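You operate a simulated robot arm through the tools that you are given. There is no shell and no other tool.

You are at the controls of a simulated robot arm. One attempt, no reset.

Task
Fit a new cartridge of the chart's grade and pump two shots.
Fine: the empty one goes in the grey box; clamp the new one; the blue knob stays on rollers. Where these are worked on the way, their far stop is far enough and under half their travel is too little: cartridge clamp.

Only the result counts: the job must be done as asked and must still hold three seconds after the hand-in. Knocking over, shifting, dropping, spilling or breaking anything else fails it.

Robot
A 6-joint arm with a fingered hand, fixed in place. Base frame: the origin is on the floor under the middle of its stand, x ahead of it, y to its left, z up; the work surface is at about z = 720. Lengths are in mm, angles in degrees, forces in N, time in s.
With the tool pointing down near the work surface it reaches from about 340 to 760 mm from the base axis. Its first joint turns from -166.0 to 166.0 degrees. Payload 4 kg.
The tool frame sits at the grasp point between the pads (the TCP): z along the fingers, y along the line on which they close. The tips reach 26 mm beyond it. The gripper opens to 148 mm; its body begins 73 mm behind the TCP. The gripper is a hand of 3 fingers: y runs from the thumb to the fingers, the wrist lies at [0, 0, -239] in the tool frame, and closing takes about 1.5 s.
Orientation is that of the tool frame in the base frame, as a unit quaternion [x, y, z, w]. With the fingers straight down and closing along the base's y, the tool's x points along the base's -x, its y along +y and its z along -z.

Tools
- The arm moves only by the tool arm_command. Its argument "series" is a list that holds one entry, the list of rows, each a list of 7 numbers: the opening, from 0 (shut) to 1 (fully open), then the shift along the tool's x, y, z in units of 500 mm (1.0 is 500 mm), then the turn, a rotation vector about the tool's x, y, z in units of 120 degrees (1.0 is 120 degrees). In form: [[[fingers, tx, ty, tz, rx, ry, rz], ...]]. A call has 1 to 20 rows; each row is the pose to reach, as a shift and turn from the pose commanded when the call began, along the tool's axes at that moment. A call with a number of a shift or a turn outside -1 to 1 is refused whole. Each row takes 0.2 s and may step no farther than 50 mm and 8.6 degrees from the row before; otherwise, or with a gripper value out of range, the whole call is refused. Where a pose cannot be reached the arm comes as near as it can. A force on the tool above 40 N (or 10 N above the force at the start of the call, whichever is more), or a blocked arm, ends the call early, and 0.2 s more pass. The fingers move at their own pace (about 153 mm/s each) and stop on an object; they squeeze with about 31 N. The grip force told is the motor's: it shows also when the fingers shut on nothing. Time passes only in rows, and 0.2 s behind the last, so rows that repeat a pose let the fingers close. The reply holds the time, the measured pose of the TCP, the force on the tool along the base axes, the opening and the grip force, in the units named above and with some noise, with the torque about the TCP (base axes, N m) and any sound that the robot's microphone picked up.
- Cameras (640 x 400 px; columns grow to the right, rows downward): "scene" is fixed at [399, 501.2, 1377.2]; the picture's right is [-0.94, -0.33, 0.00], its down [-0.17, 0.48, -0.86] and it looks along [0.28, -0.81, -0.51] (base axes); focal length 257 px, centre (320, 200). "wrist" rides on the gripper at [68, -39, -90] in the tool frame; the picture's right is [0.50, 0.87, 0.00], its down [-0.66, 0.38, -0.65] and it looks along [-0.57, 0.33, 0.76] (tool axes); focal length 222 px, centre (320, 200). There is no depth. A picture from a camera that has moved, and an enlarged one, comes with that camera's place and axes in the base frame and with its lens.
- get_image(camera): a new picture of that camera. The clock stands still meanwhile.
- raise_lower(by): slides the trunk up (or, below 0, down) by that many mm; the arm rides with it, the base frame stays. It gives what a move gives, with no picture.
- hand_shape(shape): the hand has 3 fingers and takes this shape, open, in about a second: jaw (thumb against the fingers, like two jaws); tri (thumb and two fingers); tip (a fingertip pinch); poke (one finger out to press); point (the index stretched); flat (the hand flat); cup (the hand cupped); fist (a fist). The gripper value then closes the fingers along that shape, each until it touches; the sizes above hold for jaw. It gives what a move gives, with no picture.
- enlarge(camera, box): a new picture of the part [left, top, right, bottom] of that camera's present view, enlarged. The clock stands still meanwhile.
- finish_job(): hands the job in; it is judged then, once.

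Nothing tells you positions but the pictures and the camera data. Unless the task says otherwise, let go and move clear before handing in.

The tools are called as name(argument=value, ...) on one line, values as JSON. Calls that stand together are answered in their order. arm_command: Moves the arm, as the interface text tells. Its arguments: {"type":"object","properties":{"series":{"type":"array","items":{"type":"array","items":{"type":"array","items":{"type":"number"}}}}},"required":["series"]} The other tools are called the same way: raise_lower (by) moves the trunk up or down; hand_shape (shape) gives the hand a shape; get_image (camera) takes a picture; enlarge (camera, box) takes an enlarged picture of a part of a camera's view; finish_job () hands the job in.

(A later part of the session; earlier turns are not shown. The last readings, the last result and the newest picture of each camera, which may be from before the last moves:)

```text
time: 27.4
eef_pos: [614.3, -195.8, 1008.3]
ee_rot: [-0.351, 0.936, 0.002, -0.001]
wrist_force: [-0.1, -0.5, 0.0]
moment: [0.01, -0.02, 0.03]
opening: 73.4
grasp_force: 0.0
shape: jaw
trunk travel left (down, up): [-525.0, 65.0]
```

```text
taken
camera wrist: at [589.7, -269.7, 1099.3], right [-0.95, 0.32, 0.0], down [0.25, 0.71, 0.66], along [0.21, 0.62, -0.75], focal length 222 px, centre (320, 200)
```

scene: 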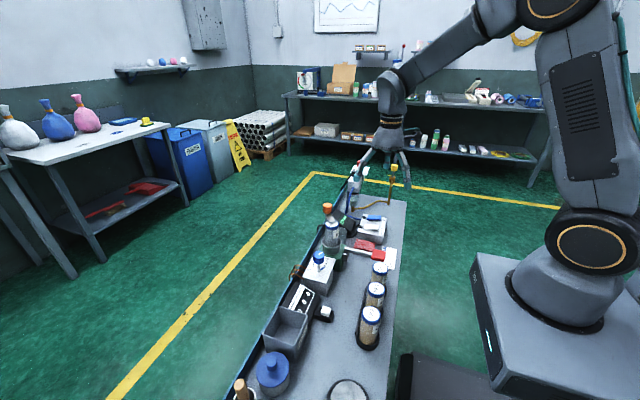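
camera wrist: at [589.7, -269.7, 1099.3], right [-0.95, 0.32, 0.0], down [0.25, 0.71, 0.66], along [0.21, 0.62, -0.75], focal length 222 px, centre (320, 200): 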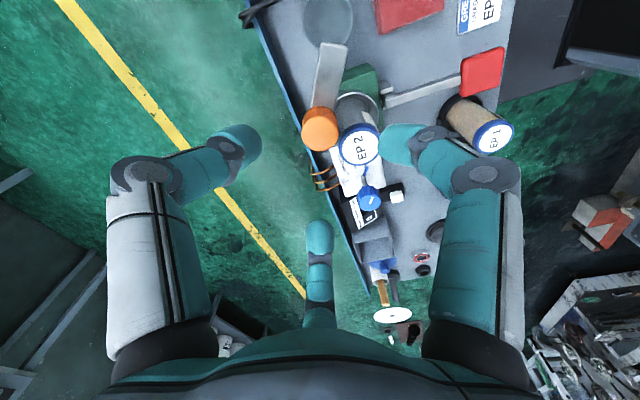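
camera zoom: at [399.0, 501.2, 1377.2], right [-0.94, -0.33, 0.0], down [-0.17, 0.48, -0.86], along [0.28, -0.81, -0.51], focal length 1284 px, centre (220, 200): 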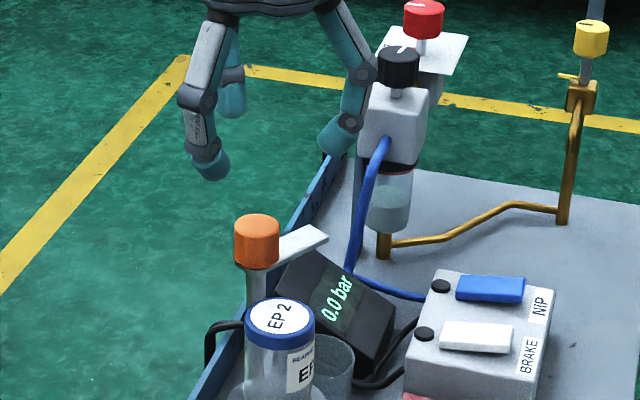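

The clamp arm now rests about 110° open and stays there. Next I'll go above the empty cartridge at (584, -151.5), yawed to -30° so the finger gap faces the clamp post.

arm_command(series=[[[0.5, -0.002, 0.02, 0.02, 0, 0, 0.0659], [0.5, -0.004, 0.04, 0.04, 0, 0, 0.1318], [0.5, -0.006, 0.06, 0.05, 0, 0, 0.1977], [0.5, -0.009, 0.08, 0.06, 0, 0, 0.2636], [0.5, -0.0128, 0.1066, 0.07, 0, 0, 0.3295], [0.5, -0.0128, 0.1066, 0.07, 0, 0, 0.3954], [0.5, -0.0128, 0.1066, 0.07, 0, 0, 0.4613], [0.5, -0.0128, 0.1066, 0.07, 0, 0, 0.5272], [0.5, -0.0128, 0.1066, 0.07, 0, 0, 0.593], [0.5, -0.0128, 0.1066, 0.07, 0, 0, 0.593]]])

get_image(camera="wrist")

enlarge(camera="scene", box=[290, 160, 390, 240])

```text
time: 29.6
eef_pos: [583.3, -151.3, 972.8]
ee_rot: [0.26, 0.966, 0.002, -0.002]
wrist_force: [-0.2, -0.7, -0.2]
moment: [-0.02, 0.01, -0.01]
opening: 73.4
grasp_force: 0.0
shape: jaw
trunk travel left (down, up): [-525.0, 65.0]
```

```text
taken
camera wrist: at [505.3, -151.4, 1063.8], right [0.0, 1.0, 0.0], down [0.76, 0.0, 0.65], along [0.65, 0.0, -0.76], focal length 222 px, centre (320, 200)
```

wrist: 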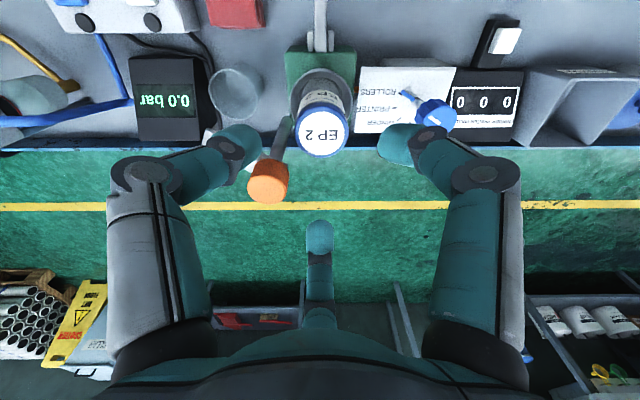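

```text
5.00 times, centred on (340, 200) of scene
camera zoom: at [399.0, 501.2, 1377.2], right [-0.94, -0.33, 0.0], down [-0.17, 0.48, -0.86], along [0.28, -0.81, -0.51], focal length 1284 px, centre (220, 200)
```

zoom: 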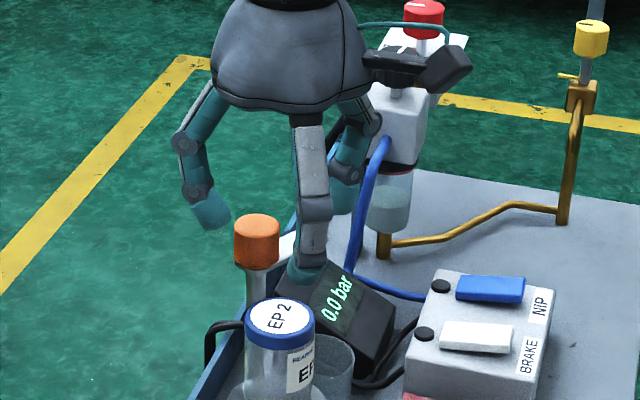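

enlarge(camera="wrist", box=[240, 50, 400, 210])

```text
2.50 times, centred on (320, 130) of wrist
camera zoom: at [505.3, -151.4, 1063.8], right [0.0, 1.0, 0.0], down [0.76, 0.0, 0.65], along [0.65, 0.0, -0.76], focal length 555 px, centre (320, 375)
```

zoom: 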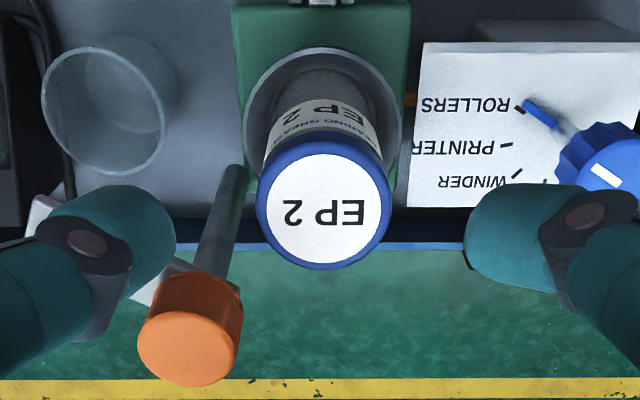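

Alignment over the empty is good: lid centre about (583.4, -150.5). I'll descend around it.

arm_command(series=[[[0.5, 0, 0.0012, 0.05, 0, 0, 0], [0.5, 0, 0.0012, 0.1, 0, 0, 0], [0.5, 0, 0.0012, 0.14, 0, 0, 0], [0.5, 0, 0.0012, 0.18, 0, 0, 0], [0.5, 0, 0.0012, 0.2, 0, 0, 0], [0.5, 0, 0.0012, 0.2, 0, 0, 0]]])

get_image(camera="wrist")

enlarge(camera="scene", box=[290, 160, 390, 240])

```text
time: 31.0
eef_pos: [583.5, -150.3, 874.3]
ee_rot: [0.259, 0.966, 0.001, -0.002]
wrist_force: [0.0, -0.3, -0.3]
moment: [0.03, -0.01, -0.01]
opening: 73.4
grasp_force: 0.1
shape: jaw
trunk travel left (down, up): [-525.0, 65.0]
```

```text
taken
camera wrist: at [505.7, -150.3, 965.2], right [0.0, 1.0, 0.0], down [0.76, 0.0, 0.65], along [0.65, 0.0, -0.76], focal length 222 px, centre (320, 200)
```

wrist: 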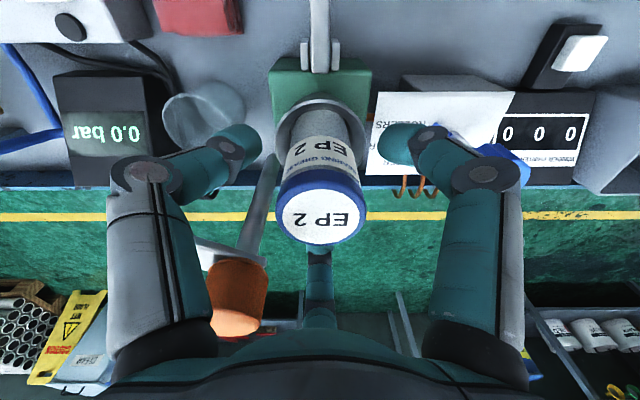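

```text
5.00 times, centred on (340, 200) of scene
camera zoom: at [399.0, 501.2, 1377.2], right [-0.94, -0.33, 0.0], down [-0.17, 0.48, -0.86], along [0.28, -0.81, -0.51], focal length 1284 px, centre (220, 200)
```

zoom: 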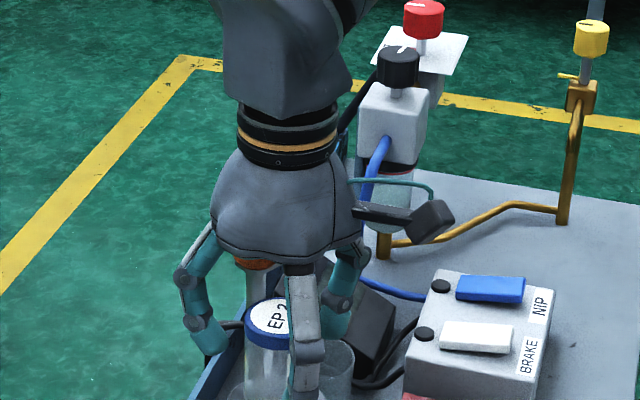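

The fingers surround the empty. I'll close on it, then lift a little.

arm_command(series=[[[0.4, 0, 0, 0, 0, 0, 0], [0.33, 0, 0, 0, 0, 0, 0], [0.28, 0, 0, 0, 0, 0, 0], [0.22, 0, 0, 0, 0, 0, 0], [0.18, 0, 0, 0, 0, 0, 0], [0.15, 0, 0, 0, 0, 0, 0], [0.15, 0, 0, 0, 0, 0, 0], [0.15, 0, 0, 0, 0, 0, 0]]])

get_image(camera="wrist")

```text
time: 32.8
eef_pos: [584.0, -149.4, 874.4]
ee_rot: [0.259, 0.966, 0.001, -0.003]
wrist_force: [-1.0, 0.3, 0.7]
moment: [0.01, 0.02, 0.0]
opening: 38.7
grasp_force: 30.8
shape: jaw
trunk travel left (down, up): [-525.0, 65.0]
```

```text
taken
camera wrist: at [505.7, -150.3, 965.4], right [0.0, 1.0, 0.0], down [0.76, 0.0, 0.65], along [0.65, 0.0, -0.76], focal length 222 px, centre (320, 200)
```

wrist: 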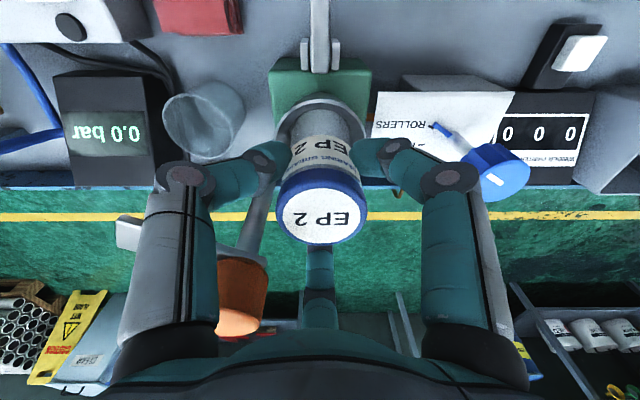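

arm_command(series=[[[0.15, 0, 0, -0.02, 0, 0, 0], [0.15, 0, 0, -0.05, 0, 0, 0], [0.15, 0, 0, -0.09, 0, 0, 0], [0.15, 0, 0, -0.14, 0, 0, 0], [0.15, 0, 0, -0.19, 0, 0, 0], [0.15, 0, 0, -0.25, 0, 0, 0], [0.15, 0, 0, -0.25, 0, 0, 0]]])

get_image(camera="wrist")

enlarge(camera="scene", box=[260, 140, 400, 260])

```text
time: 34.4
eef_pos: [582.6, -151.0, 997.5]
ee_rot: [0.259, 0.966, 0.001, -0.003]
wrist_force: [0.3, 0.2, -1.9]
moment: [-0.02, 0.04, -0.01]
opening: 38.5
grasp_force: 31.4
shape: jaw
trunk travel left (down, up): [-525.0, 65.0]
```

```text
taken
camera wrist: at [505.5, -151.7, 1089.1], right [0.0, 1.0, 0.0], down [0.76, 0.0, 0.65], along [0.65, 0.0, -0.76], focal length 222 px, centre (320, 200)
```

wrist: 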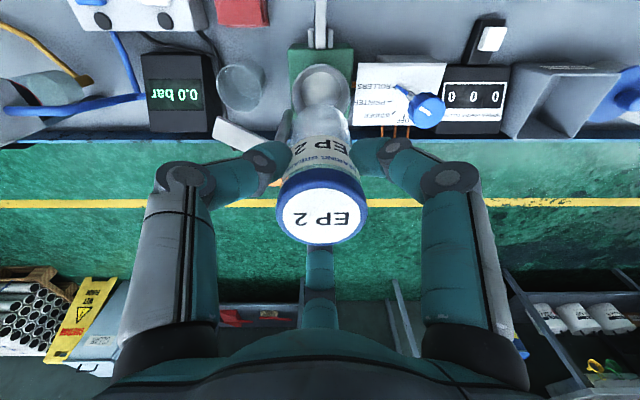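

```text
3.33 times, centred on (330, 200) of scene
camera zoom: at [399.0, 501.2, 1377.2], right [-0.94, -0.33, 0.0], down [-0.17, 0.48, -0.86], along [0.28, -0.81, -0.51], focal length 856 px, centre (287, 200)
```

zoom: 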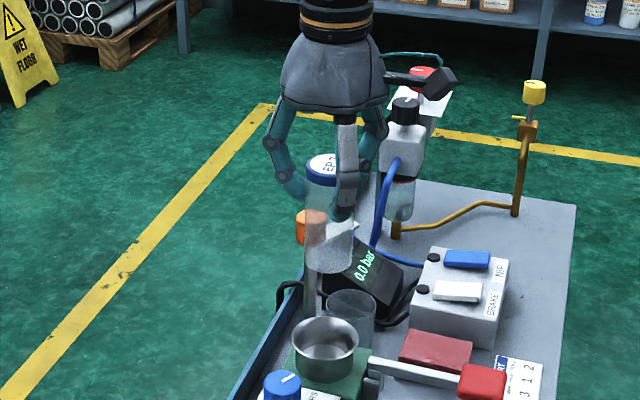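

The empty is out, held upright, about 100 mm long. I'll carry it at this height toward the grey EMPTIES box near (598, 157).

arm_command(series=[[[0.15, 0.033, 0.065, 0, 0, 0, 0], [0.15, 0.066, 0.13, 0, 0, 0, 0], [0.15, 0.099, 0.195, 0, 0, 0, 0], [0.15, 0.132, 0.26, 0, 0, 0, 0], [0.15, 0.165, 0.325, 0, 0, 0, 0], [0.15, 0.198, 0.39, 0, 0, 0, 0], [0.15, 0.231, 0.455, 0, 0, 0, 0], [0.15, 0.2644, 0.5194, 0, 0, 0, 0], [0.15, 0.2644, 0.5194, 0, 0, 0, 0]]])

get_image(camera="wrist")

get_image(camera="scene")

```text
time: 36.4
eef_pos: [599.8, 141.8, 997.1]
ee_rot: [0.259, 0.966, 0.002, -0.003]
wrist_force: [0.1, -0.5, -1.7]
moment: [-0.03, 0.0, -0.01]
opening: 38.5
grasp_force: 31.6
shape: jaw
trunk travel left (down, up): [-525.0, 65.0]
```

```text
taken
camera wrist: at [521.7, 140.8, 1088.6], right [0.0, 1.0, 0.0], down [0.76, 0.0, 0.65], along [0.65, 0.0, -0.76], focal length 222 px, centre (320, 200)
```

wrist: 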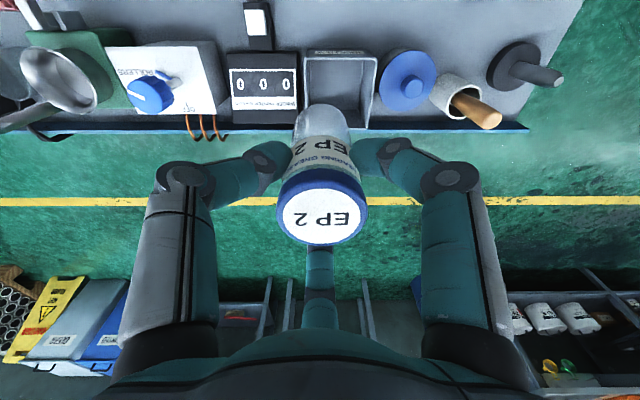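

```text
taken
```

scene: 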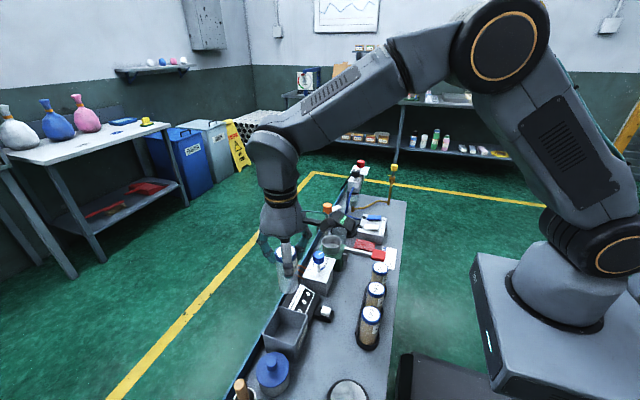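

enlarge(camera="wrist", box=[210, 20, 450, 170])

enlarge(camera="scene", box=[240, 230, 340, 360])

```text
2.67 times, centred on (330, 95) of wrist
camera zoom: at [521.7, 140.8, 1088.6], right [0.0, 1.0, 0.0], down [0.76, 0.0, 0.65], along [0.65, 0.0, -0.76], focal length 592 px, centre (293, 480)
```

zoom: 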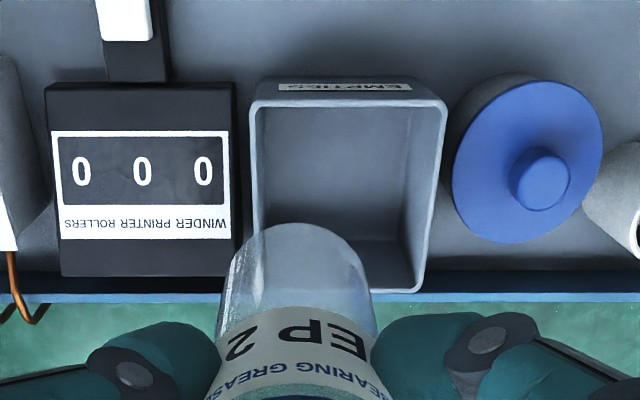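

```text
3.08 times, centred on (290, 295) of scene
camera zoom: at [399.0, 501.2, 1377.2], right [-0.94, -0.33, 0.0], down [-0.17, 0.48, -0.86], along [0.28, -0.81, -0.51], focal length 790 px, centre (412, -92)
```

zoom: 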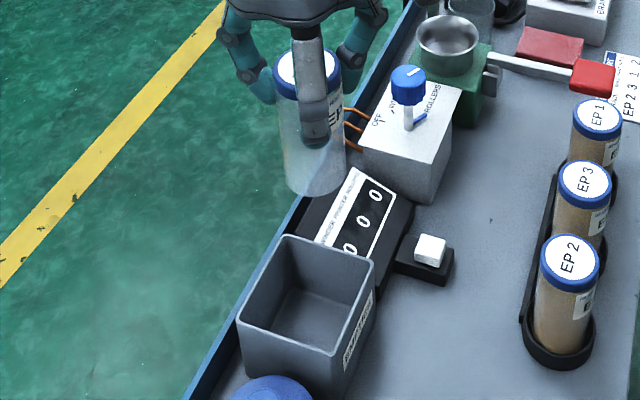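

The box spans about x 563–643, y 124–206, with its rim at z≈795 and centre at (602.5, 165). I'll centre over it and yaw so that no finger points at the blue-lidded jar.

arm_command(series=[[[0.15, 0.004, 0.009, 0, 0, 0, -0.065], [0.15, 0.008, 0.018, 0, 0, 0, -0.13], [0.15, 0.012, 0.027, 0, 0, 0, -0.195], [0.15, 0.016, 0.036, 0, 0, 0, -0.26], [0.15, 0.0185, 0.0429, 0, 0, 0, -0.325], [0.15, 0.0185, 0.0429, 0.04, 0, 0, -0.325], [0.15, 0.0185, 0.0429, 0.08, 0, 0, -0.325], [0.15, 0.0185, 0.0429, 0.12, 0, 0, -0.325], [0.15, 0.0185, 0.0429, 0.16, 0, 0, -0.325], [0.15, 0.0185, 0.0429, 0.18, 0, 0, -0.325], [0.15, 0.0185, 0.0429, 0.18, 0, 0, -0.325]]])

get_image(camera="wrist")

enlarge(camera="scene", box=[230, 250, 350, 400])

```text
time: 38.8
eef_pos: [600.7, 163.1, 909.0]
ee_rot: [-0.078, 0.997, 0.003, -0.002]
wrist_force: [-0.2, -0.3, -1.6]
moment: [0.02, 0.01, 0.0]
opening: 38.7
grasp_force: 30.7
shape: jaw
trunk travel left (down, up): [-525.0, 65.0]
```

```text
taken
camera wrist: at [541.0, 114.2, 999.7], right [-0.63, 0.78, 0.01], down [0.59, 0.47, 0.65], along [0.51, 0.41, -0.76], focal length 222 px, centre (320, 200)
```

wrist: 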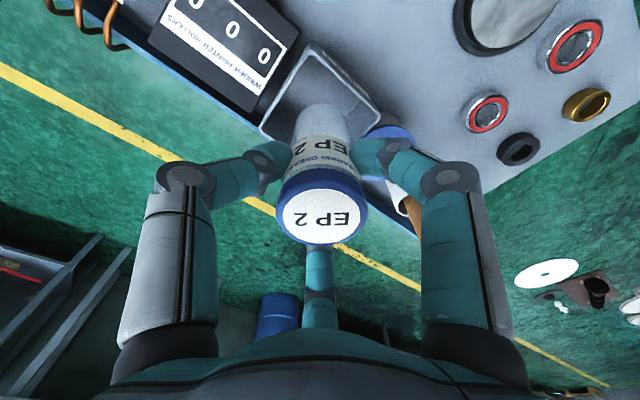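

```text
2.67 times, centred on (290, 325) of scene
camera zoom: at [399.0, 501.2, 1377.2], right [-0.94, -0.33, 0.0], down [-0.17, 0.48, -0.86], along [0.28, -0.81, -0.51], focal length 685 px, centre (400, -133)
```

zoom: 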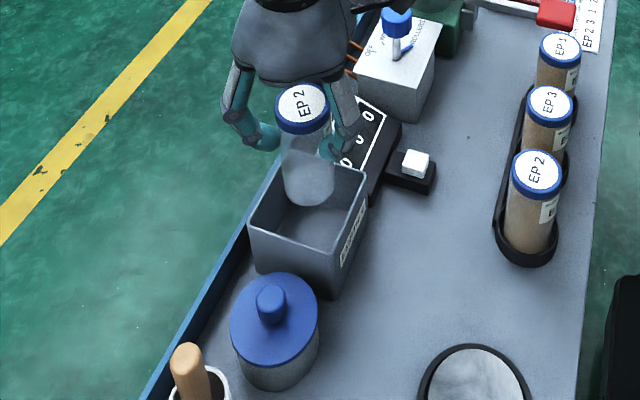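

The cartridge hangs over the box opening. I'll lower it in.

arm_command(series=[[[0.15, -0.004, 0.0032, 0.02, 0, 0, 0], [0.15, -0.004, 0.0032, 0.05, 0, 0, 0], [0.15, -0.004, 0.0032, 0.08, 0, 0, 0], [0.15, -0.004, 0.0032, 0.11, 0, 0, 0], [0.15, -0.004, 0.0032, 0.135, 0, 0, 0], [0.15, -0.004, 0.0032, 0.15, 0, 0, 0], [0.15, -0.004, 0.0032, 0.15, 0, 0, 0]]])

enlarge(camera="scene", box=[230, 250, 350, 400])

get_image(camera="wrist")

```text
time: 40.4
eef_pos: [602.9, 165.7, 835.0]
ee_rot: [-0.079, 0.997, 0.003, -0.002]
wrist_force: [0.0, -0.6, -1.2]
moment: [0.01, 0.0, 0.0]
opening: 38.6
grasp_force: 31.0
shape: jaw
trunk travel left (down, up): [-525.0, 65.0]
```

```text
2.67 times, centred on (290, 325) of scene
camera zoom: at [399.0, 501.2, 1377.2], right [-0.94, -0.33, 0.0], down [-0.17, 0.48, -0.86], along [0.28, -0.81, -0.51], focal length 685 px, centre (400, -133)
```

zoom: 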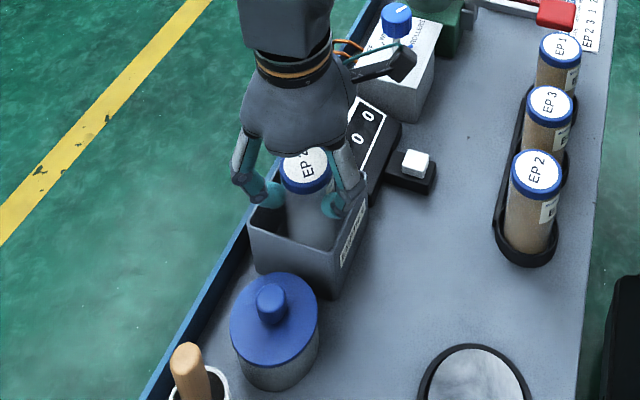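

```text
taken
camera wrist: at [542.2, 116.9, 925.6], right [-0.63, 0.78, 0.01], down [0.59, 0.47, 0.65], along [0.51, 0.42, -0.76], focal length 222 px, centre (320, 200)
```

wrist: 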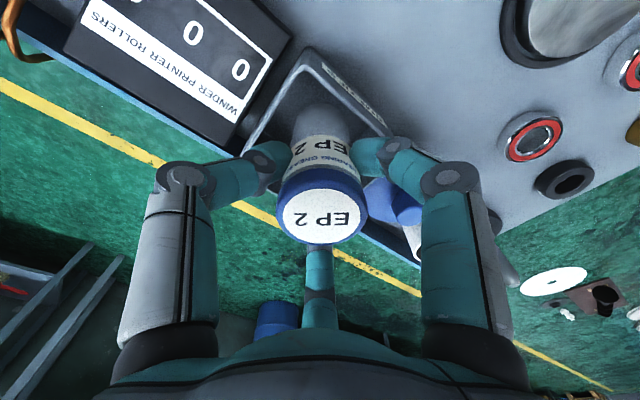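

arm_command(series=[[[0.15, 0, 0, 0.006, 0, 0, 0], [0.15, 0, 0, 0.012, 0, 0, 0], [0.15, 0, 0, 0.018, 0, 0, 0], [0.15, 0, 0, 0.018, 0, 0, 0]]])

enlarge(camera="scene", box=[250, 280, 330, 360])

enlarge(camera="wrist", box=[220, 30, 420, 200])

```text
time: 41.4
eef_pos: [602.6, 165.6, 826.0]
ee_rot: [-0.078, 0.997, 0.003, -0.002]
wrist_force: [-0.3, -0.8, -1.5]
moment: [-0.01, 0.01, 0.02]
opening: 38.5
grasp_force: 30.5
shape: jaw
trunk travel left (down, up): [-525.0, 65.0]
```

```text
5.00 times, centred on (290, 320) of scene
camera zoom: at [399.0, 501.2, 1377.2], right [-0.94, -0.33, 0.0], down [-0.17, 0.48, -0.86], along [0.28, -0.81, -0.51], focal length 1284 px, centre (470, -400)
```

zoom: 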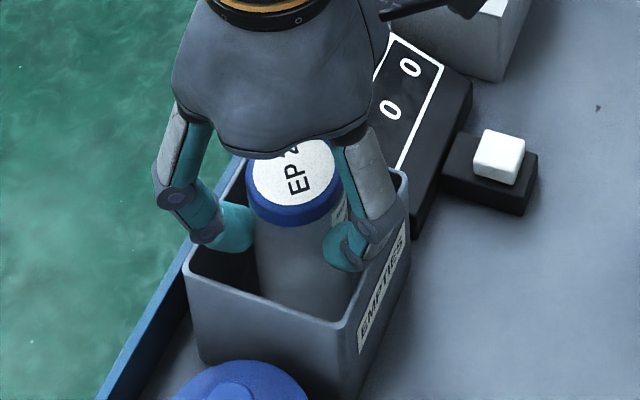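

```text
2.35 times, centred on (320, 115) of wrist
camera zoom: at [542.4, 116.9, 916.5], right [-0.63, 0.78, 0.01], down [0.59, 0.47, 0.65], along [0.51, 0.42, -0.76], focal length 523 px, centre (320, 400)
```

zoom: 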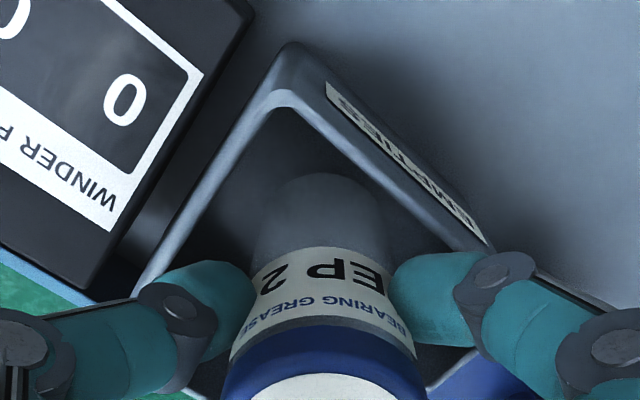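

No contact yet. The cartridge's foot is roughly 15 mm above the box floor, and the fingertips are just above the rim. I'll ease down a few more millimetres and release gradually, keeping the fingers above the rim.

arm_command(series=[[[0.15, 0, 0, 0.004, 0, 0, 0], [0.15, 0, 0, 0.008, 0, 0, 0], [0.2, 0, 0, 0.008, 0, 0, 0], [0.24, 0, 0, 0.008, 0, 0, 0], [0.26, 0, 0, 0.008, 0, 0, 0], [0.27, 0, 0, 0.008, 0, 0, 0], [0.28, 0, 0, 0.008, 0, 0, 0], [0.3, 0, 0, 0.008, 0, 0, 0], [0.3, 0, 0, 0.008, 0, 0, 0]]])

enlarge(camera="scene", box=[250, 280, 330, 360])

get_image(camera="wrist")

```text
time: 43.4
eef_pos: [602.6, 166.1, 821.9]
ee_rot: [-0.078, 0.997, 0.003, -0.001]
wrist_force: [-0.4, -0.1, -0.6]
moment: [0.03, 0.05, -0.02]
opening: 44.2
grasp_force: 0.0
shape: jaw
trunk travel left (down, up): [-525.0, 65.0]
```

```text
5.00 times, centred on (290, 320) of scene
camera zoom: at [399.0, 501.2, 1377.2], right [-0.94, -0.33, 0.0], down [-0.17, 0.48, -0.86], along [0.28, -0.81, -0.51], focal length 1284 px, centre (470, -400)
```

zoom: 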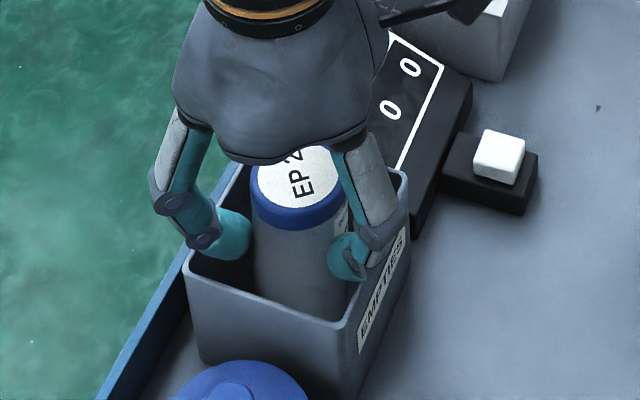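

```text
taken
camera wrist: at [542.5, 117.2, 912.8], right [-0.63, 0.78, 0.01], down [0.59, 0.47, 0.65], along [0.51, 0.42, -0.76], focal length 222 px, centre (320, 200)
```

wrist: 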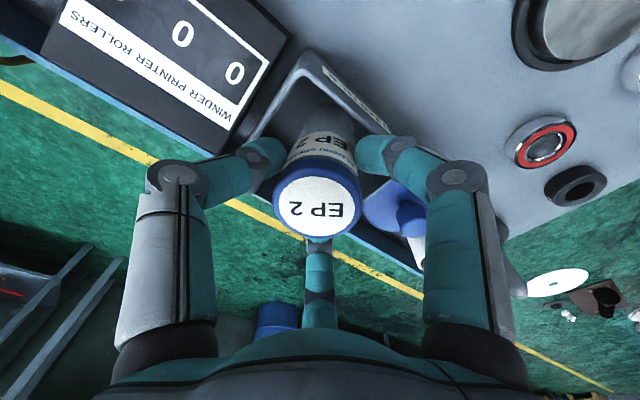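

The empty now stands in the box. I'll open a little wider and rise clear.

arm_command(series=[[[0.3, 0, 0, -0.004, 0, 0, 0], [0.34, 0, 0, -0.008, 0, 0, 0], [0.4, 0, 0, -0.012, 0, 0, 0], [0.42, 0, 0, -0.02, 0, 0, 0], [0.45, 0, 0, -0.05, 0, 0, 0], [0.45, 0, 0, -0.1, 0, 0, 0], [0.45, 0, 0, -0.18, 0, 0, 0], [0.45, 0, 0, -0.26, 0, 0, 0], [0.45, 0, 0, -0.34, 0, 0, 0], [0.45, 0, 0, -0.34, 0, 0, 0]]])

get_image(camera="wrist")

enlarge(camera="scene", box=[230, 250, 430, 400])

```text
time: 45.6
eef_pos: [600.8, 166.6, 991.2]
ee_rot: [-0.078, 0.997, 0.002, 0.0]
wrist_force: [0.2, -0.1, -0.3]
moment: [0.02, 0.01, 0.03]
opening: 66.4
grasp_force: 0.1
shape: jaw
trunk travel left (down, up): [-525.0, 65.0]
```

```text
taken
camera wrist: at [541.2, 117.2, 1082.3], right [-0.63, 0.78, 0.01], down [0.59, 0.47, 0.65], along [0.51, 0.41, -0.76], focal length 222 px, centre (320, 200)
```

wrist: 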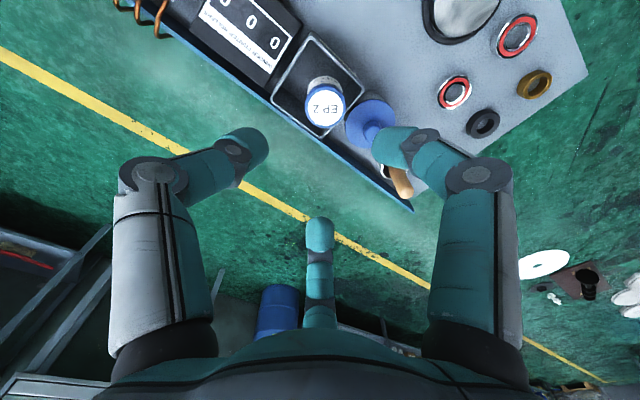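

```text
2.67 times, centred on (330, 325) of scene
camera zoom: at [399.0, 501.2, 1377.2], right [-0.94, -0.33, 0.0], down [-0.17, 0.48, -0.86], along [0.28, -0.81, -0.51], focal length 685 px, centre (293, -133)
```

zoom: 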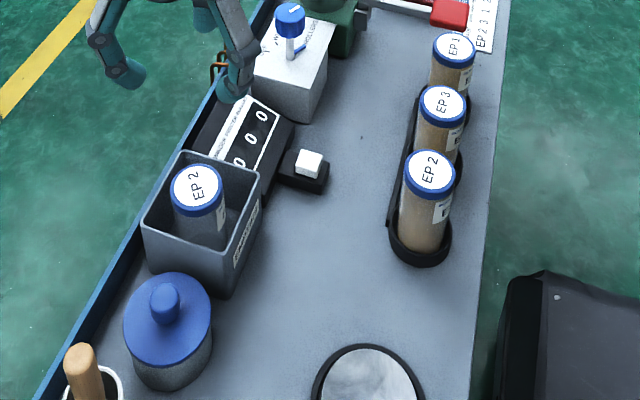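

The empty stands upright in the grey box. Now I'll move above the new EP 2, the one at the near end of the rack, yawed to -60° so the fingers clear EP 3.

arm_command(series=[[[0.45, 0.0442, -0.0078, 0, 0, 0, 0.064], [0.45, 0.0883, -0.0156, 0, 0, 0, 0.128], [0.45, 0.1325, -0.0233, 0, 0, 0, 0.192], [0.45, 0.1767, -0.0311, 0, 0, 0, 0.256], [0.45, 0.2208, -0.0389, 0, 0, 0, 0.32], [0.45, 0.265, -0.0467, 0, 0, 0, 0.384], [0.45, 0.3092, -0.0544, 0, 0, 0, 0.448], [0.45, 0.3533, -0.0622, 0, 0, 0, 0.512], [0.45, 0.3975, -0.07, 0, 0, 0, 0.575], [0.45, 0.3975, -0.07, 0, 0, 0, 0.575]]])

get_image(camera="wrist")

enlarge(camera="scene", box=[330, 260, 430, 360])

```text
time: 47.8
eef_pos: [411.9, 100.6, 992.1]
ee_rot: [0.5, 0.866, 0.001, -0.002]
wrist_force: [0.6, -0.9, -0.8]
moment: [-0.03, -0.01, -0.04]
opening: 66.4
grasp_force: 0.0
shape: jaw
trunk travel left (down, up): [-525.0, 65.0]
```

```text
taken
camera wrist: at [344.8, 138.8, 1084.0], right [0.5, 0.87, 0.0], down [0.66, -0.38, 0.65], along [0.56, -0.32, -0.76], focal length 222 px, centre (320, 200)
```

wrist: 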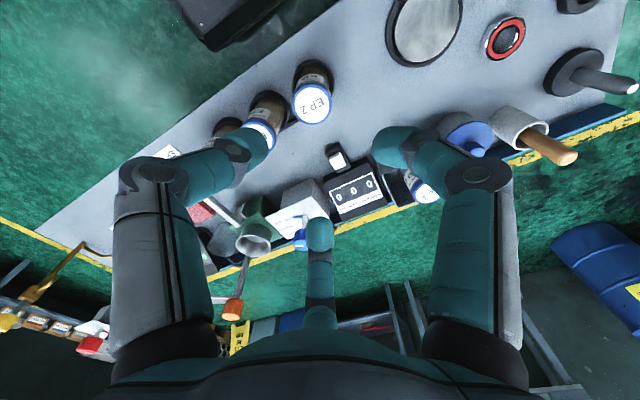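

```text
4.00 times, centred on (380, 310) of scene
camera zoom: at [399.0, 501.2, 1377.2], right [-0.94, -0.33, 0.0], down [-0.17, 0.48, -0.86], along [0.28, -0.81, -0.51], focal length 1027 px, centre (80, -240)
```

zoom: 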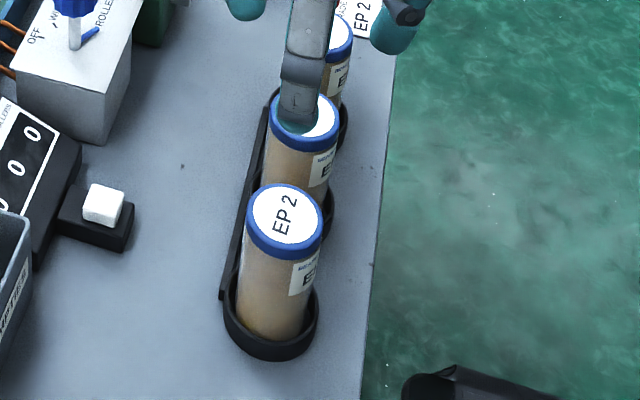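

enlarge(camera="wrist", box=[230, 50, 390, 150])

```text
4.00 times, centred on (310, 100) of wrist
camera zoom: at [344.8, 138.8, 1084.0], right [0.5, 0.87, 0.0], down [0.66, -0.38, 0.65], along [0.56, -0.32, -0.76], focal length 888 px, centre (360, 600)
```

zoom: 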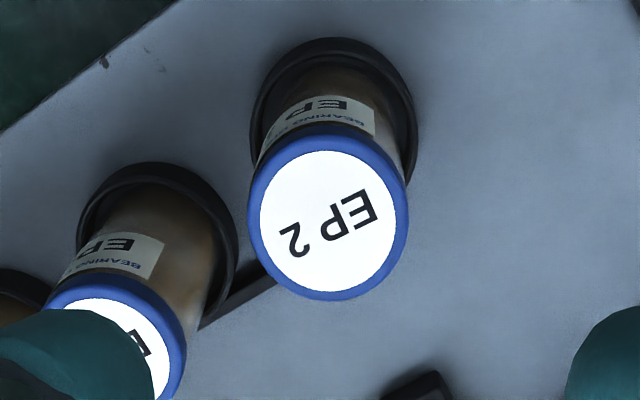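

EP 2's lid is at about (408.5, 95, 834). I'll descend part way and check the centring.

arm_command(series=[[[0.45, -0.002, -0.004, 0.04, 0, 0, 0], [0.45, -0.004, -0.008, 0.09, 0, 0, 0], [0.45, -0.0063, -0.0115, 0.14, 0, 0, 0], [0.45, -0.0063, -0.0115, 0.18, 0, 0, 0], [0.45, -0.0063, -0.0115, 0.2, 0, 0, 0], [0.45, -0.0063, -0.0115, 0.2, 0, 0, 0]]])

get_image(camera="wrist")

enlarge(camera="scene", box=[330, 240, 430, 340])

```text
time: 49.2
eef_pos: [407.8, 95.8, 892.5]
ee_rot: [0.5, 0.866, 0.001, -0.002]
wrist_force: [-0.7, -0.2, 0.9]
moment: [0.0, 0.01, 0.0]
opening: 66.4
grasp_force: 0.1
shape: jaw
trunk travel left (down, up): [-525.0, 65.0]
```

```text
taken
camera wrist: at [340.9, 134.1, 984.1], right [0.5, 0.87, 0.0], down [0.66, -0.38, 0.65], along [0.56, -0.32, -0.76], focal length 222 px, centre (320, 200)
```

wrist: 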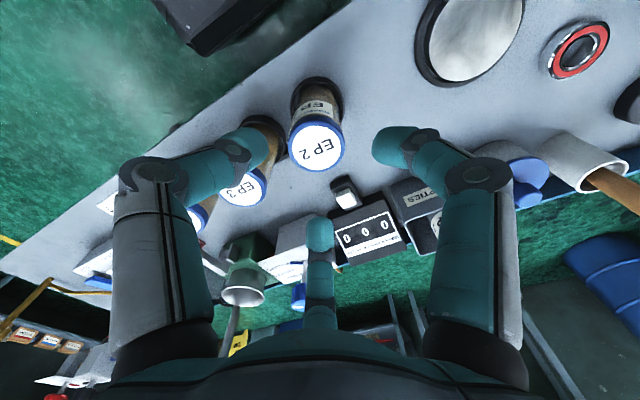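

```text
4.00 times, centred on (380, 290) of scene
camera zoom: at [399.0, 501.2, 1377.2], right [-0.94, -0.33, 0.0], down [-0.17, 0.48, -0.86], along [0.28, -0.81, -0.51], focal length 1027 px, centre (80, -160)
```

zoom: 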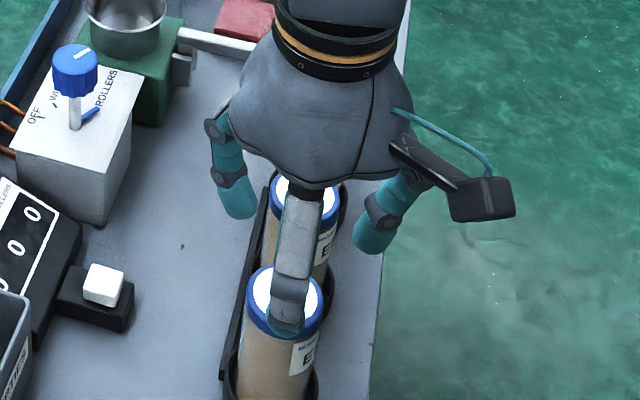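

enlarge(camera="wrist", box=[240, 90, 400, 190])

```text
4.00 times, centred on (320, 140) of wrist
camera zoom: at [340.9, 134.1, 984.1], right [0.5, 0.87, 0.0], down [0.66, -0.38, 0.65], along [0.56, -0.32, -0.76], focal length 888 px, centre (320, 440)
```

zoom: 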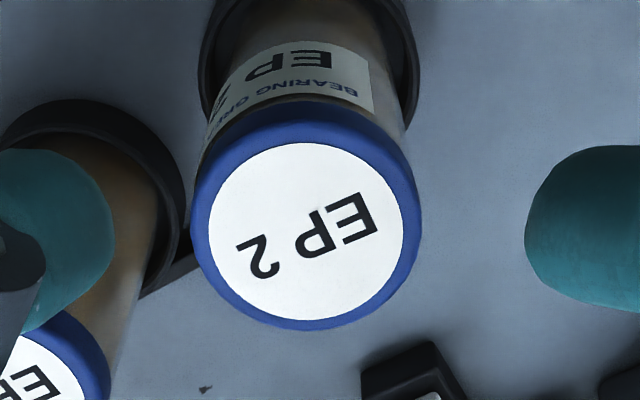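

arm_command(series=[[[0.45, -0.0011, -0.0057, 0.02, 0, 0, 0], [0.45, -0.0011, -0.0057, 0.06, 0, 0, 0], [0.45, -0.0011, -0.0057, 0.1, 0, 0, 0], [0.45, -0.0011, -0.0057, 0.131, 0, 0, 0], [0.45, -0.0011, -0.0057, 0.131, 0, 0, 0]]])

get_image(camera="wrist")

enlarge(camera="scene", box=[330, 260, 430, 360])

```text
time: 50.4
eef_pos: [407.2, 92.0, 824.9]
ee_rot: [0.5, 0.866, 0.001, -0.002]
wrist_force: [-1.1, -0.2, 0.1]
moment: [-0.02, -0.02, 0.02]
opening: 66.4
grasp_force: 0.1
shape: jaw
trunk travel left (down, up): [-525.0, 65.0]
```

```text
taken
camera wrist: at [340.0, 131.7, 916.2], right [0.5, 0.87, 0.0], down [0.66, -0.38, 0.65], along [0.56, -0.32, -0.76], focal length 222 px, centre (320, 200)
```

wrist: 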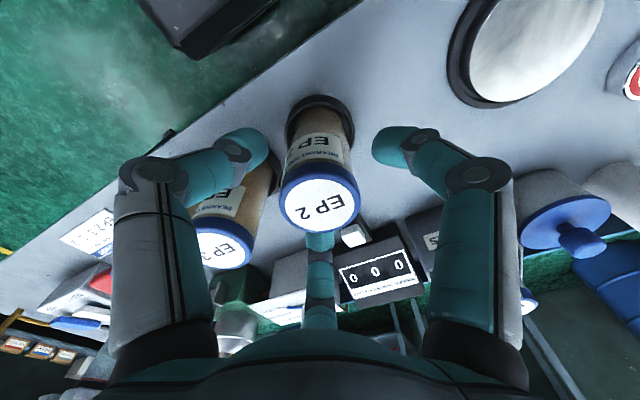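

```text
4.00 times, centred on (380, 310) of scene
camera zoom: at [399.0, 501.2, 1377.2], right [-0.94, -0.33, 0.0], down [-0.17, 0.48, -0.86], along [0.28, -0.81, -0.51], focal length 1027 px, centre (80, -240)
```

zoom: 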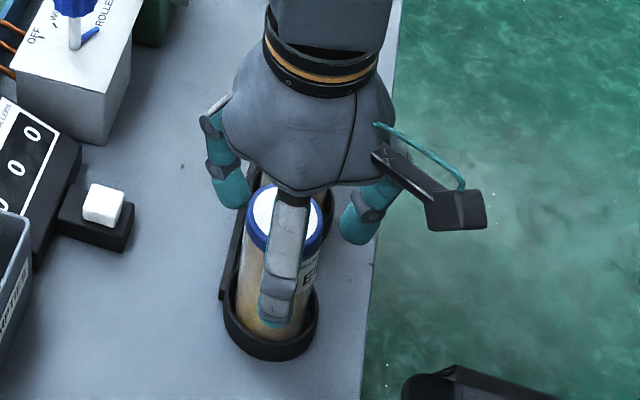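

enlarge(camera="wrist", box=[240, 80, 400, 260])

enlarge(camera="scene", box=[340, 290, 420, 350])

```text
2.22 times, centred on (320, 170) of wrist
camera zoom: at [340.0, 131.7, 916.2], right [0.5, 0.87, 0.0], down [0.66, -0.38, 0.65], along [0.56, -0.32, -0.76], focal length 494 px, centre (320, 267)
```

zoom: 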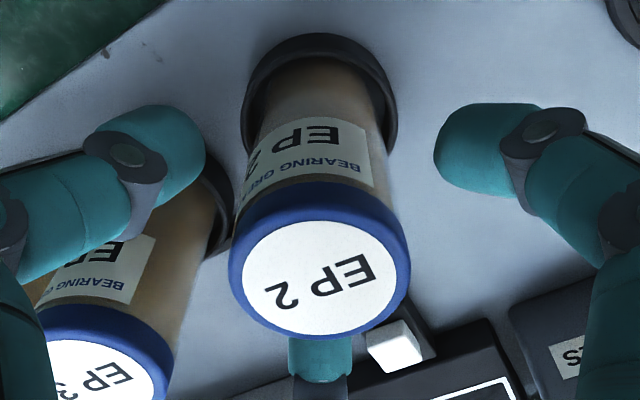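

```text
6.67 times, centred on (380, 320) of scene
camera zoom: at [399.0, 501.2, 1377.2], right [-0.94, -0.33, 0.0], down [-0.17, 0.48, -0.86], along [0.28, -0.81, -0.51], focal length 1712 px, centre (-80, -600)
```

zoom: 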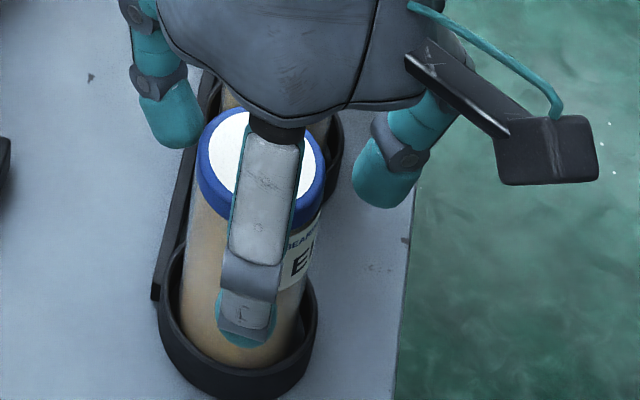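

Combining the views, EP 2's lid is at (408.3, 92.7, 830), so I'm well centred. I'll go 2.5 mm lower and close.

arm_command(series=[[[0.45, 0, 0.001, 0.005, 0, 0, 0], [0.4, 0, 0.001, 0.005, 0, 0, 0], [0.33, 0, 0.001, 0.005, 0, 0, 0], [0.28, 0, 0.001, 0.005, 0, 0, 0], [0.22, 0, 0.001, 0.005, 0, 0, 0], [0.18, 0, 0.001, 0.005, 0, 0, 0], [0.15, 0, 0.001, 0.005, 0, 0, 0], [0.15, 0, 0.001, 0.005, 0, 0, 0], [0.15, 0, 0.001, 0.005, 0, 0, 0]]])

get_image(camera="wrist")

```text
time: 52.4
eef_pos: [407.3, 92.2, 822.5]
ee_rot: [0.5, 0.866, 0.002, -0.003]
wrist_force: [0.2, 0.3, 0.2]
moment: [0.03, -0.02, 0.04]
opening: 38.9
grasp_force: 31.6
shape: jaw
trunk travel left (down, up): [-525.0, 65.0]
```

```text
taken
camera wrist: at [339.9, 132.0, 914.4], right [0.5, 0.87, 0.0], down [0.66, -0.38, 0.65], along [0.56, -0.32, -0.76], focal length 222 px, centre (320, 200)
```

wrist: 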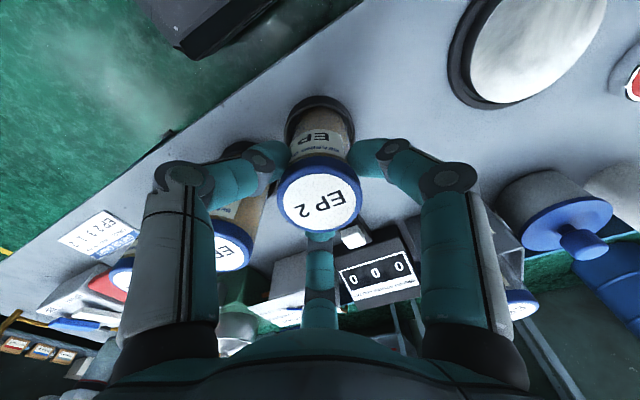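

EP 2 is gripped. I'll lift it straight out of the rack.

arm_command(series=[[[0.15, 0, 0, -0.02, 0, 0, 0], [0.15, 0, 0, -0.05, 0, 0, 0], [0.15, 0, 0, -0.1, 0, 0, 0], [0.15, 0, 0, -0.16, 0, 0, 0], [0.15, 0, 0, -0.22, 0, 0, 0], [0.15, 0, 0, -0.28, 0, 0, 0], [0.15, 0, 0, -0.34, 0, 0, 0], [0.15, 0, 0, -0.36, 0, 0, 0], [0.15, 0, 0, -0.36, 0, 0, 0]]])

get_image(camera="wrist")

get_image(camera="scene")

```text
time: 54.4
eef_pos: [408.9, 92.9, 1004.0]
ee_rot: [0.501, 0.866, 0.001, -0.002]
wrist_force: [-0.1, 0.0, -1.7]
moment: [-0.01, -0.04, -0.03]
opening: 38.9
grasp_force: 30.8
shape: jaw
trunk travel left (down, up): [-525.0, 65.0]
```

```text
taken
camera wrist: at [340.5, 131.6, 1095.9], right [0.5, 0.87, 0.0], down [0.66, -0.38, 0.65], along [0.56, -0.32, -0.76], focal length 222 px, centre (320, 200)
```

wrist: 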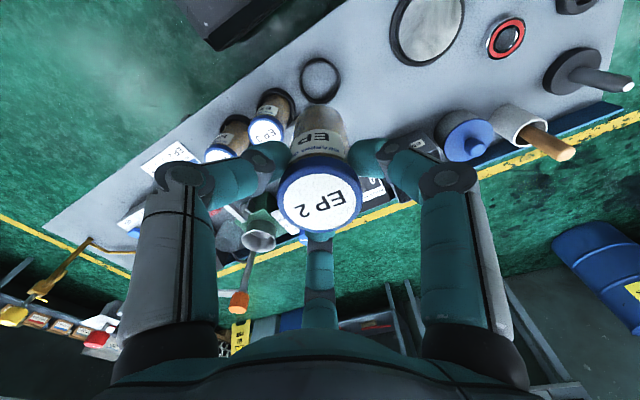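

```text
taken
```

scene: 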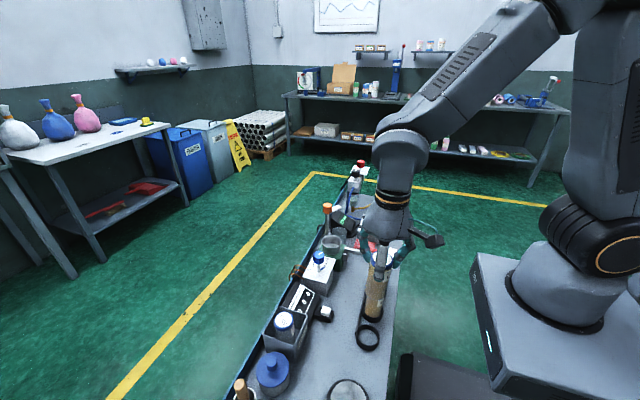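

Now I'll carry it to the pump at this height, turning back to yaw -30°.

arm_command(series=[[[0.15, -0.0745, 0.0074, 0, 0, 0, -0.031], [0.15, -0.149, 0.0148, 0, 0, 0, -0.0625], [0.15, -0.2235, 0.0221, 0, 0, 0, -0.094], [0.15, -0.298, 0.0295, 0, 0, 0, -0.125], [0.15, -0.3725, 0.0369, 0, 0, 0, -0.156], [0.15, -0.447, 0.0443, 0, 0, 0, -0.1875], [0.15, -0.5215, 0.0516, 0, 0, 0, -0.219], [0.15, -0.596, 0.059, 0, 0, 0, -0.25], [0.15, -0.596, 0.059, 0, 0, 0, -0.25]]])

get_image(camera="wrist")

enlarge(camera="scene", box=[270, 150, 390, 260])

```text
time: 56.4
eef_pos: [582.4, -150.9, 1003.0]
ee_rot: [0.258, 0.966, 0.001, -0.003]
wrist_force: [0.7, 0.1, -0.8]
moment: [-0.01, 0.02, 0.0]
opening: 38.9
grasp_force: 31.2
shape: jaw
trunk travel left (down, up): [-525.0, 65.0]
```

```text
taken
camera wrist: at [503.4, -150.6, 1094.2], right [0.0, 1.0, 0.0], down [0.76, 0.0, 0.65], along [0.65, 0.0, -0.76], focal length 222 px, centre (320, 200)
```

wrist: 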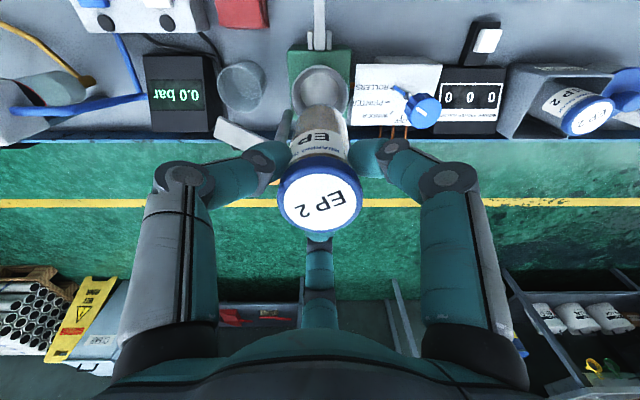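

```text
3.64 times, centred on (330, 205) of scene
camera zoom: at [399.0, 501.2, 1377.2], right [-0.94, -0.33, 0.0], down [-0.17, 0.48, -0.86], along [0.28, -0.81, -0.51], focal length 934 px, centre (284, 182)
```

zoom: 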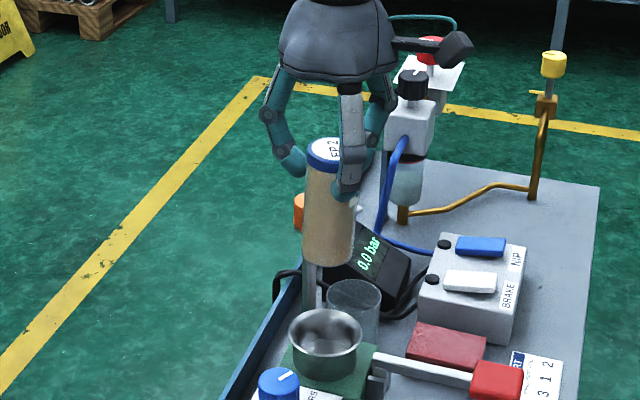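

enlarge(camera="wrist", box=[250, 30, 390, 250])

enlarge(camera="scene", box=[300, 170, 380, 260])

```text
1.82 times, centred on (320, 140) of wrist
camera zoom: at [503.4, -150.6, 1094.2], right [0.0, 1.0, 0.0], down [0.76, 0.0, 0.65], along [0.65, 0.0, -0.76], focal length 404 px, centre (320, 309)
```

zoom: 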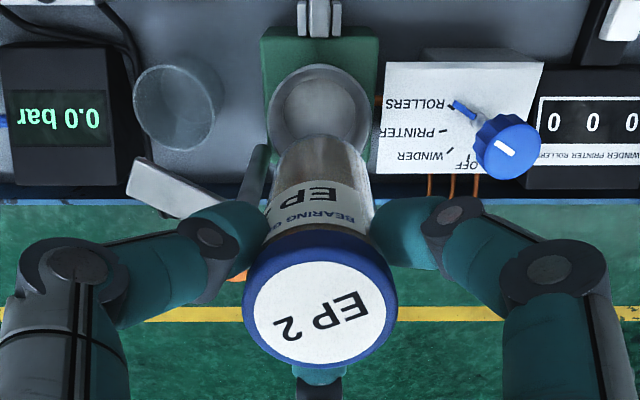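

```text
4.44 times, centred on (340, 215) of scene
camera zoom: at [399.0, 501.2, 1377.2], right [-0.94, -0.33, 0.0], down [-0.17, 0.48, -0.86], along [0.28, -0.81, -0.51], focal length 1141 px, centre (231, 133)
```

zoom: 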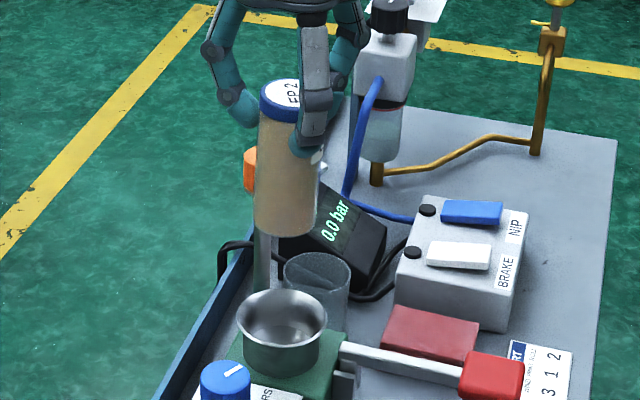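

The cup is directly below, centre about (583.5, -151). I estimate the cartridge foot is ~100 mm under the TCP. I'll lower to just above the expected seat, then creep down by force.

arm_command(series=[[[0.15, -0.0016, 0.002, 0.04, 0, 0, 0], [0.15, -0.0016, 0.002, 0.08, 0, 0, 0], [0.15, -0.0016, 0.002, 0.12, 0, 0, 0], [0.15, -0.0016, 0.002, 0.16, 0, 0, 0], [0.15, -0.0016, 0.002, 0.19, 0, 0, 0], [0.15, -0.0016, 0.002, 0.21, 0, 0, 0], [0.15, -0.0016, 0.002, 0.216, 0, 0, 0], [0.15, -0.0016, 0.002, 0.216, 0, 0, 0]]])

get_image(camera="wrist")

enlarge(camera="scene", box=[300, 180, 380, 270])

```text
time: 58.2
eef_pos: [583.0, -150.1, 894.5]
ee_rot: [0.259, 0.966, 0.002, -0.003]
wrist_force: [-0.8, 0.0, -0.9]
moment: [-0.01, 0.01, 0.02]
opening: 38.8
grasp_force: 30.9
shape: jaw
trunk travel left (down, up): [-525.0, 65.0]
```

```text
taken
camera wrist: at [504.9, -150.3, 985.1], right [0.0, 1.0, 0.0], down [0.76, 0.0, 0.65], along [0.65, 0.0, -0.76], focal length 222 px, centre (320, 200)
```

wrist: 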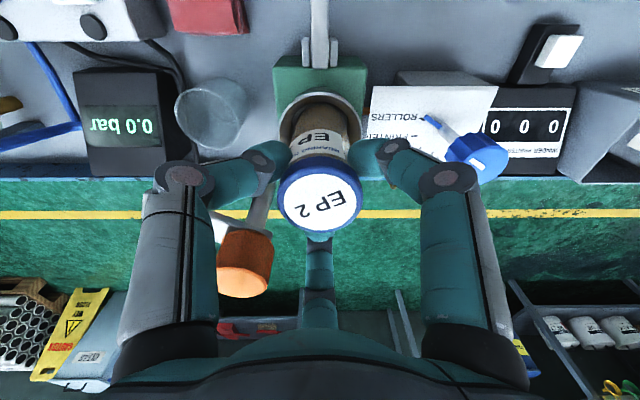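

```text
4.44 times, centred on (340, 225) of scene
camera zoom: at [399.0, 501.2, 1377.2], right [-0.94, -0.33, 0.0], down [-0.17, 0.48, -0.86], along [0.28, -0.81, -0.51], focal length 1141 px, centre (231, 89)
```

zoom: 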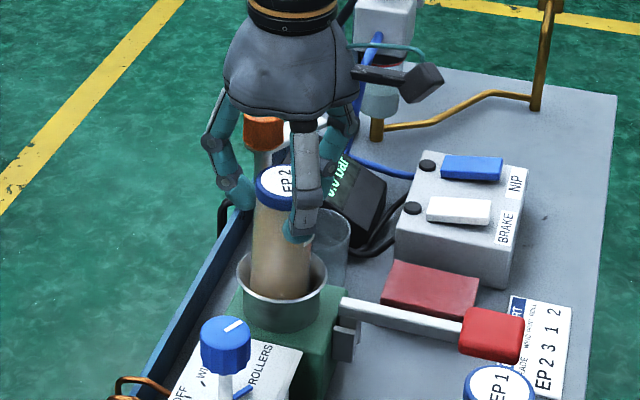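

arm_command(series=[[[0.15, 0, 0, 0.004, 0, 0, 0], [0.15, 0, 0, 0.008, 0, 0, 0], [0.15, 0, 0, 0.012, 0, 0, 0], [0.15, 0, 0, 0.012, 0, 0, 0]]])

```text
time: 59.2
eef_pos: [583.7, -149.9, 888.4]
ee_rot: [0.259, 0.966, 0.001, -0.002]
wrist_force: [-0.5, 0.1, -1.5]
moment: [0.01, 0.07, 0.01]
opening: 38.9
grasp_force: 31.6
shape: jaw
trunk travel left (down, up): [-525.0, 65.0]
```

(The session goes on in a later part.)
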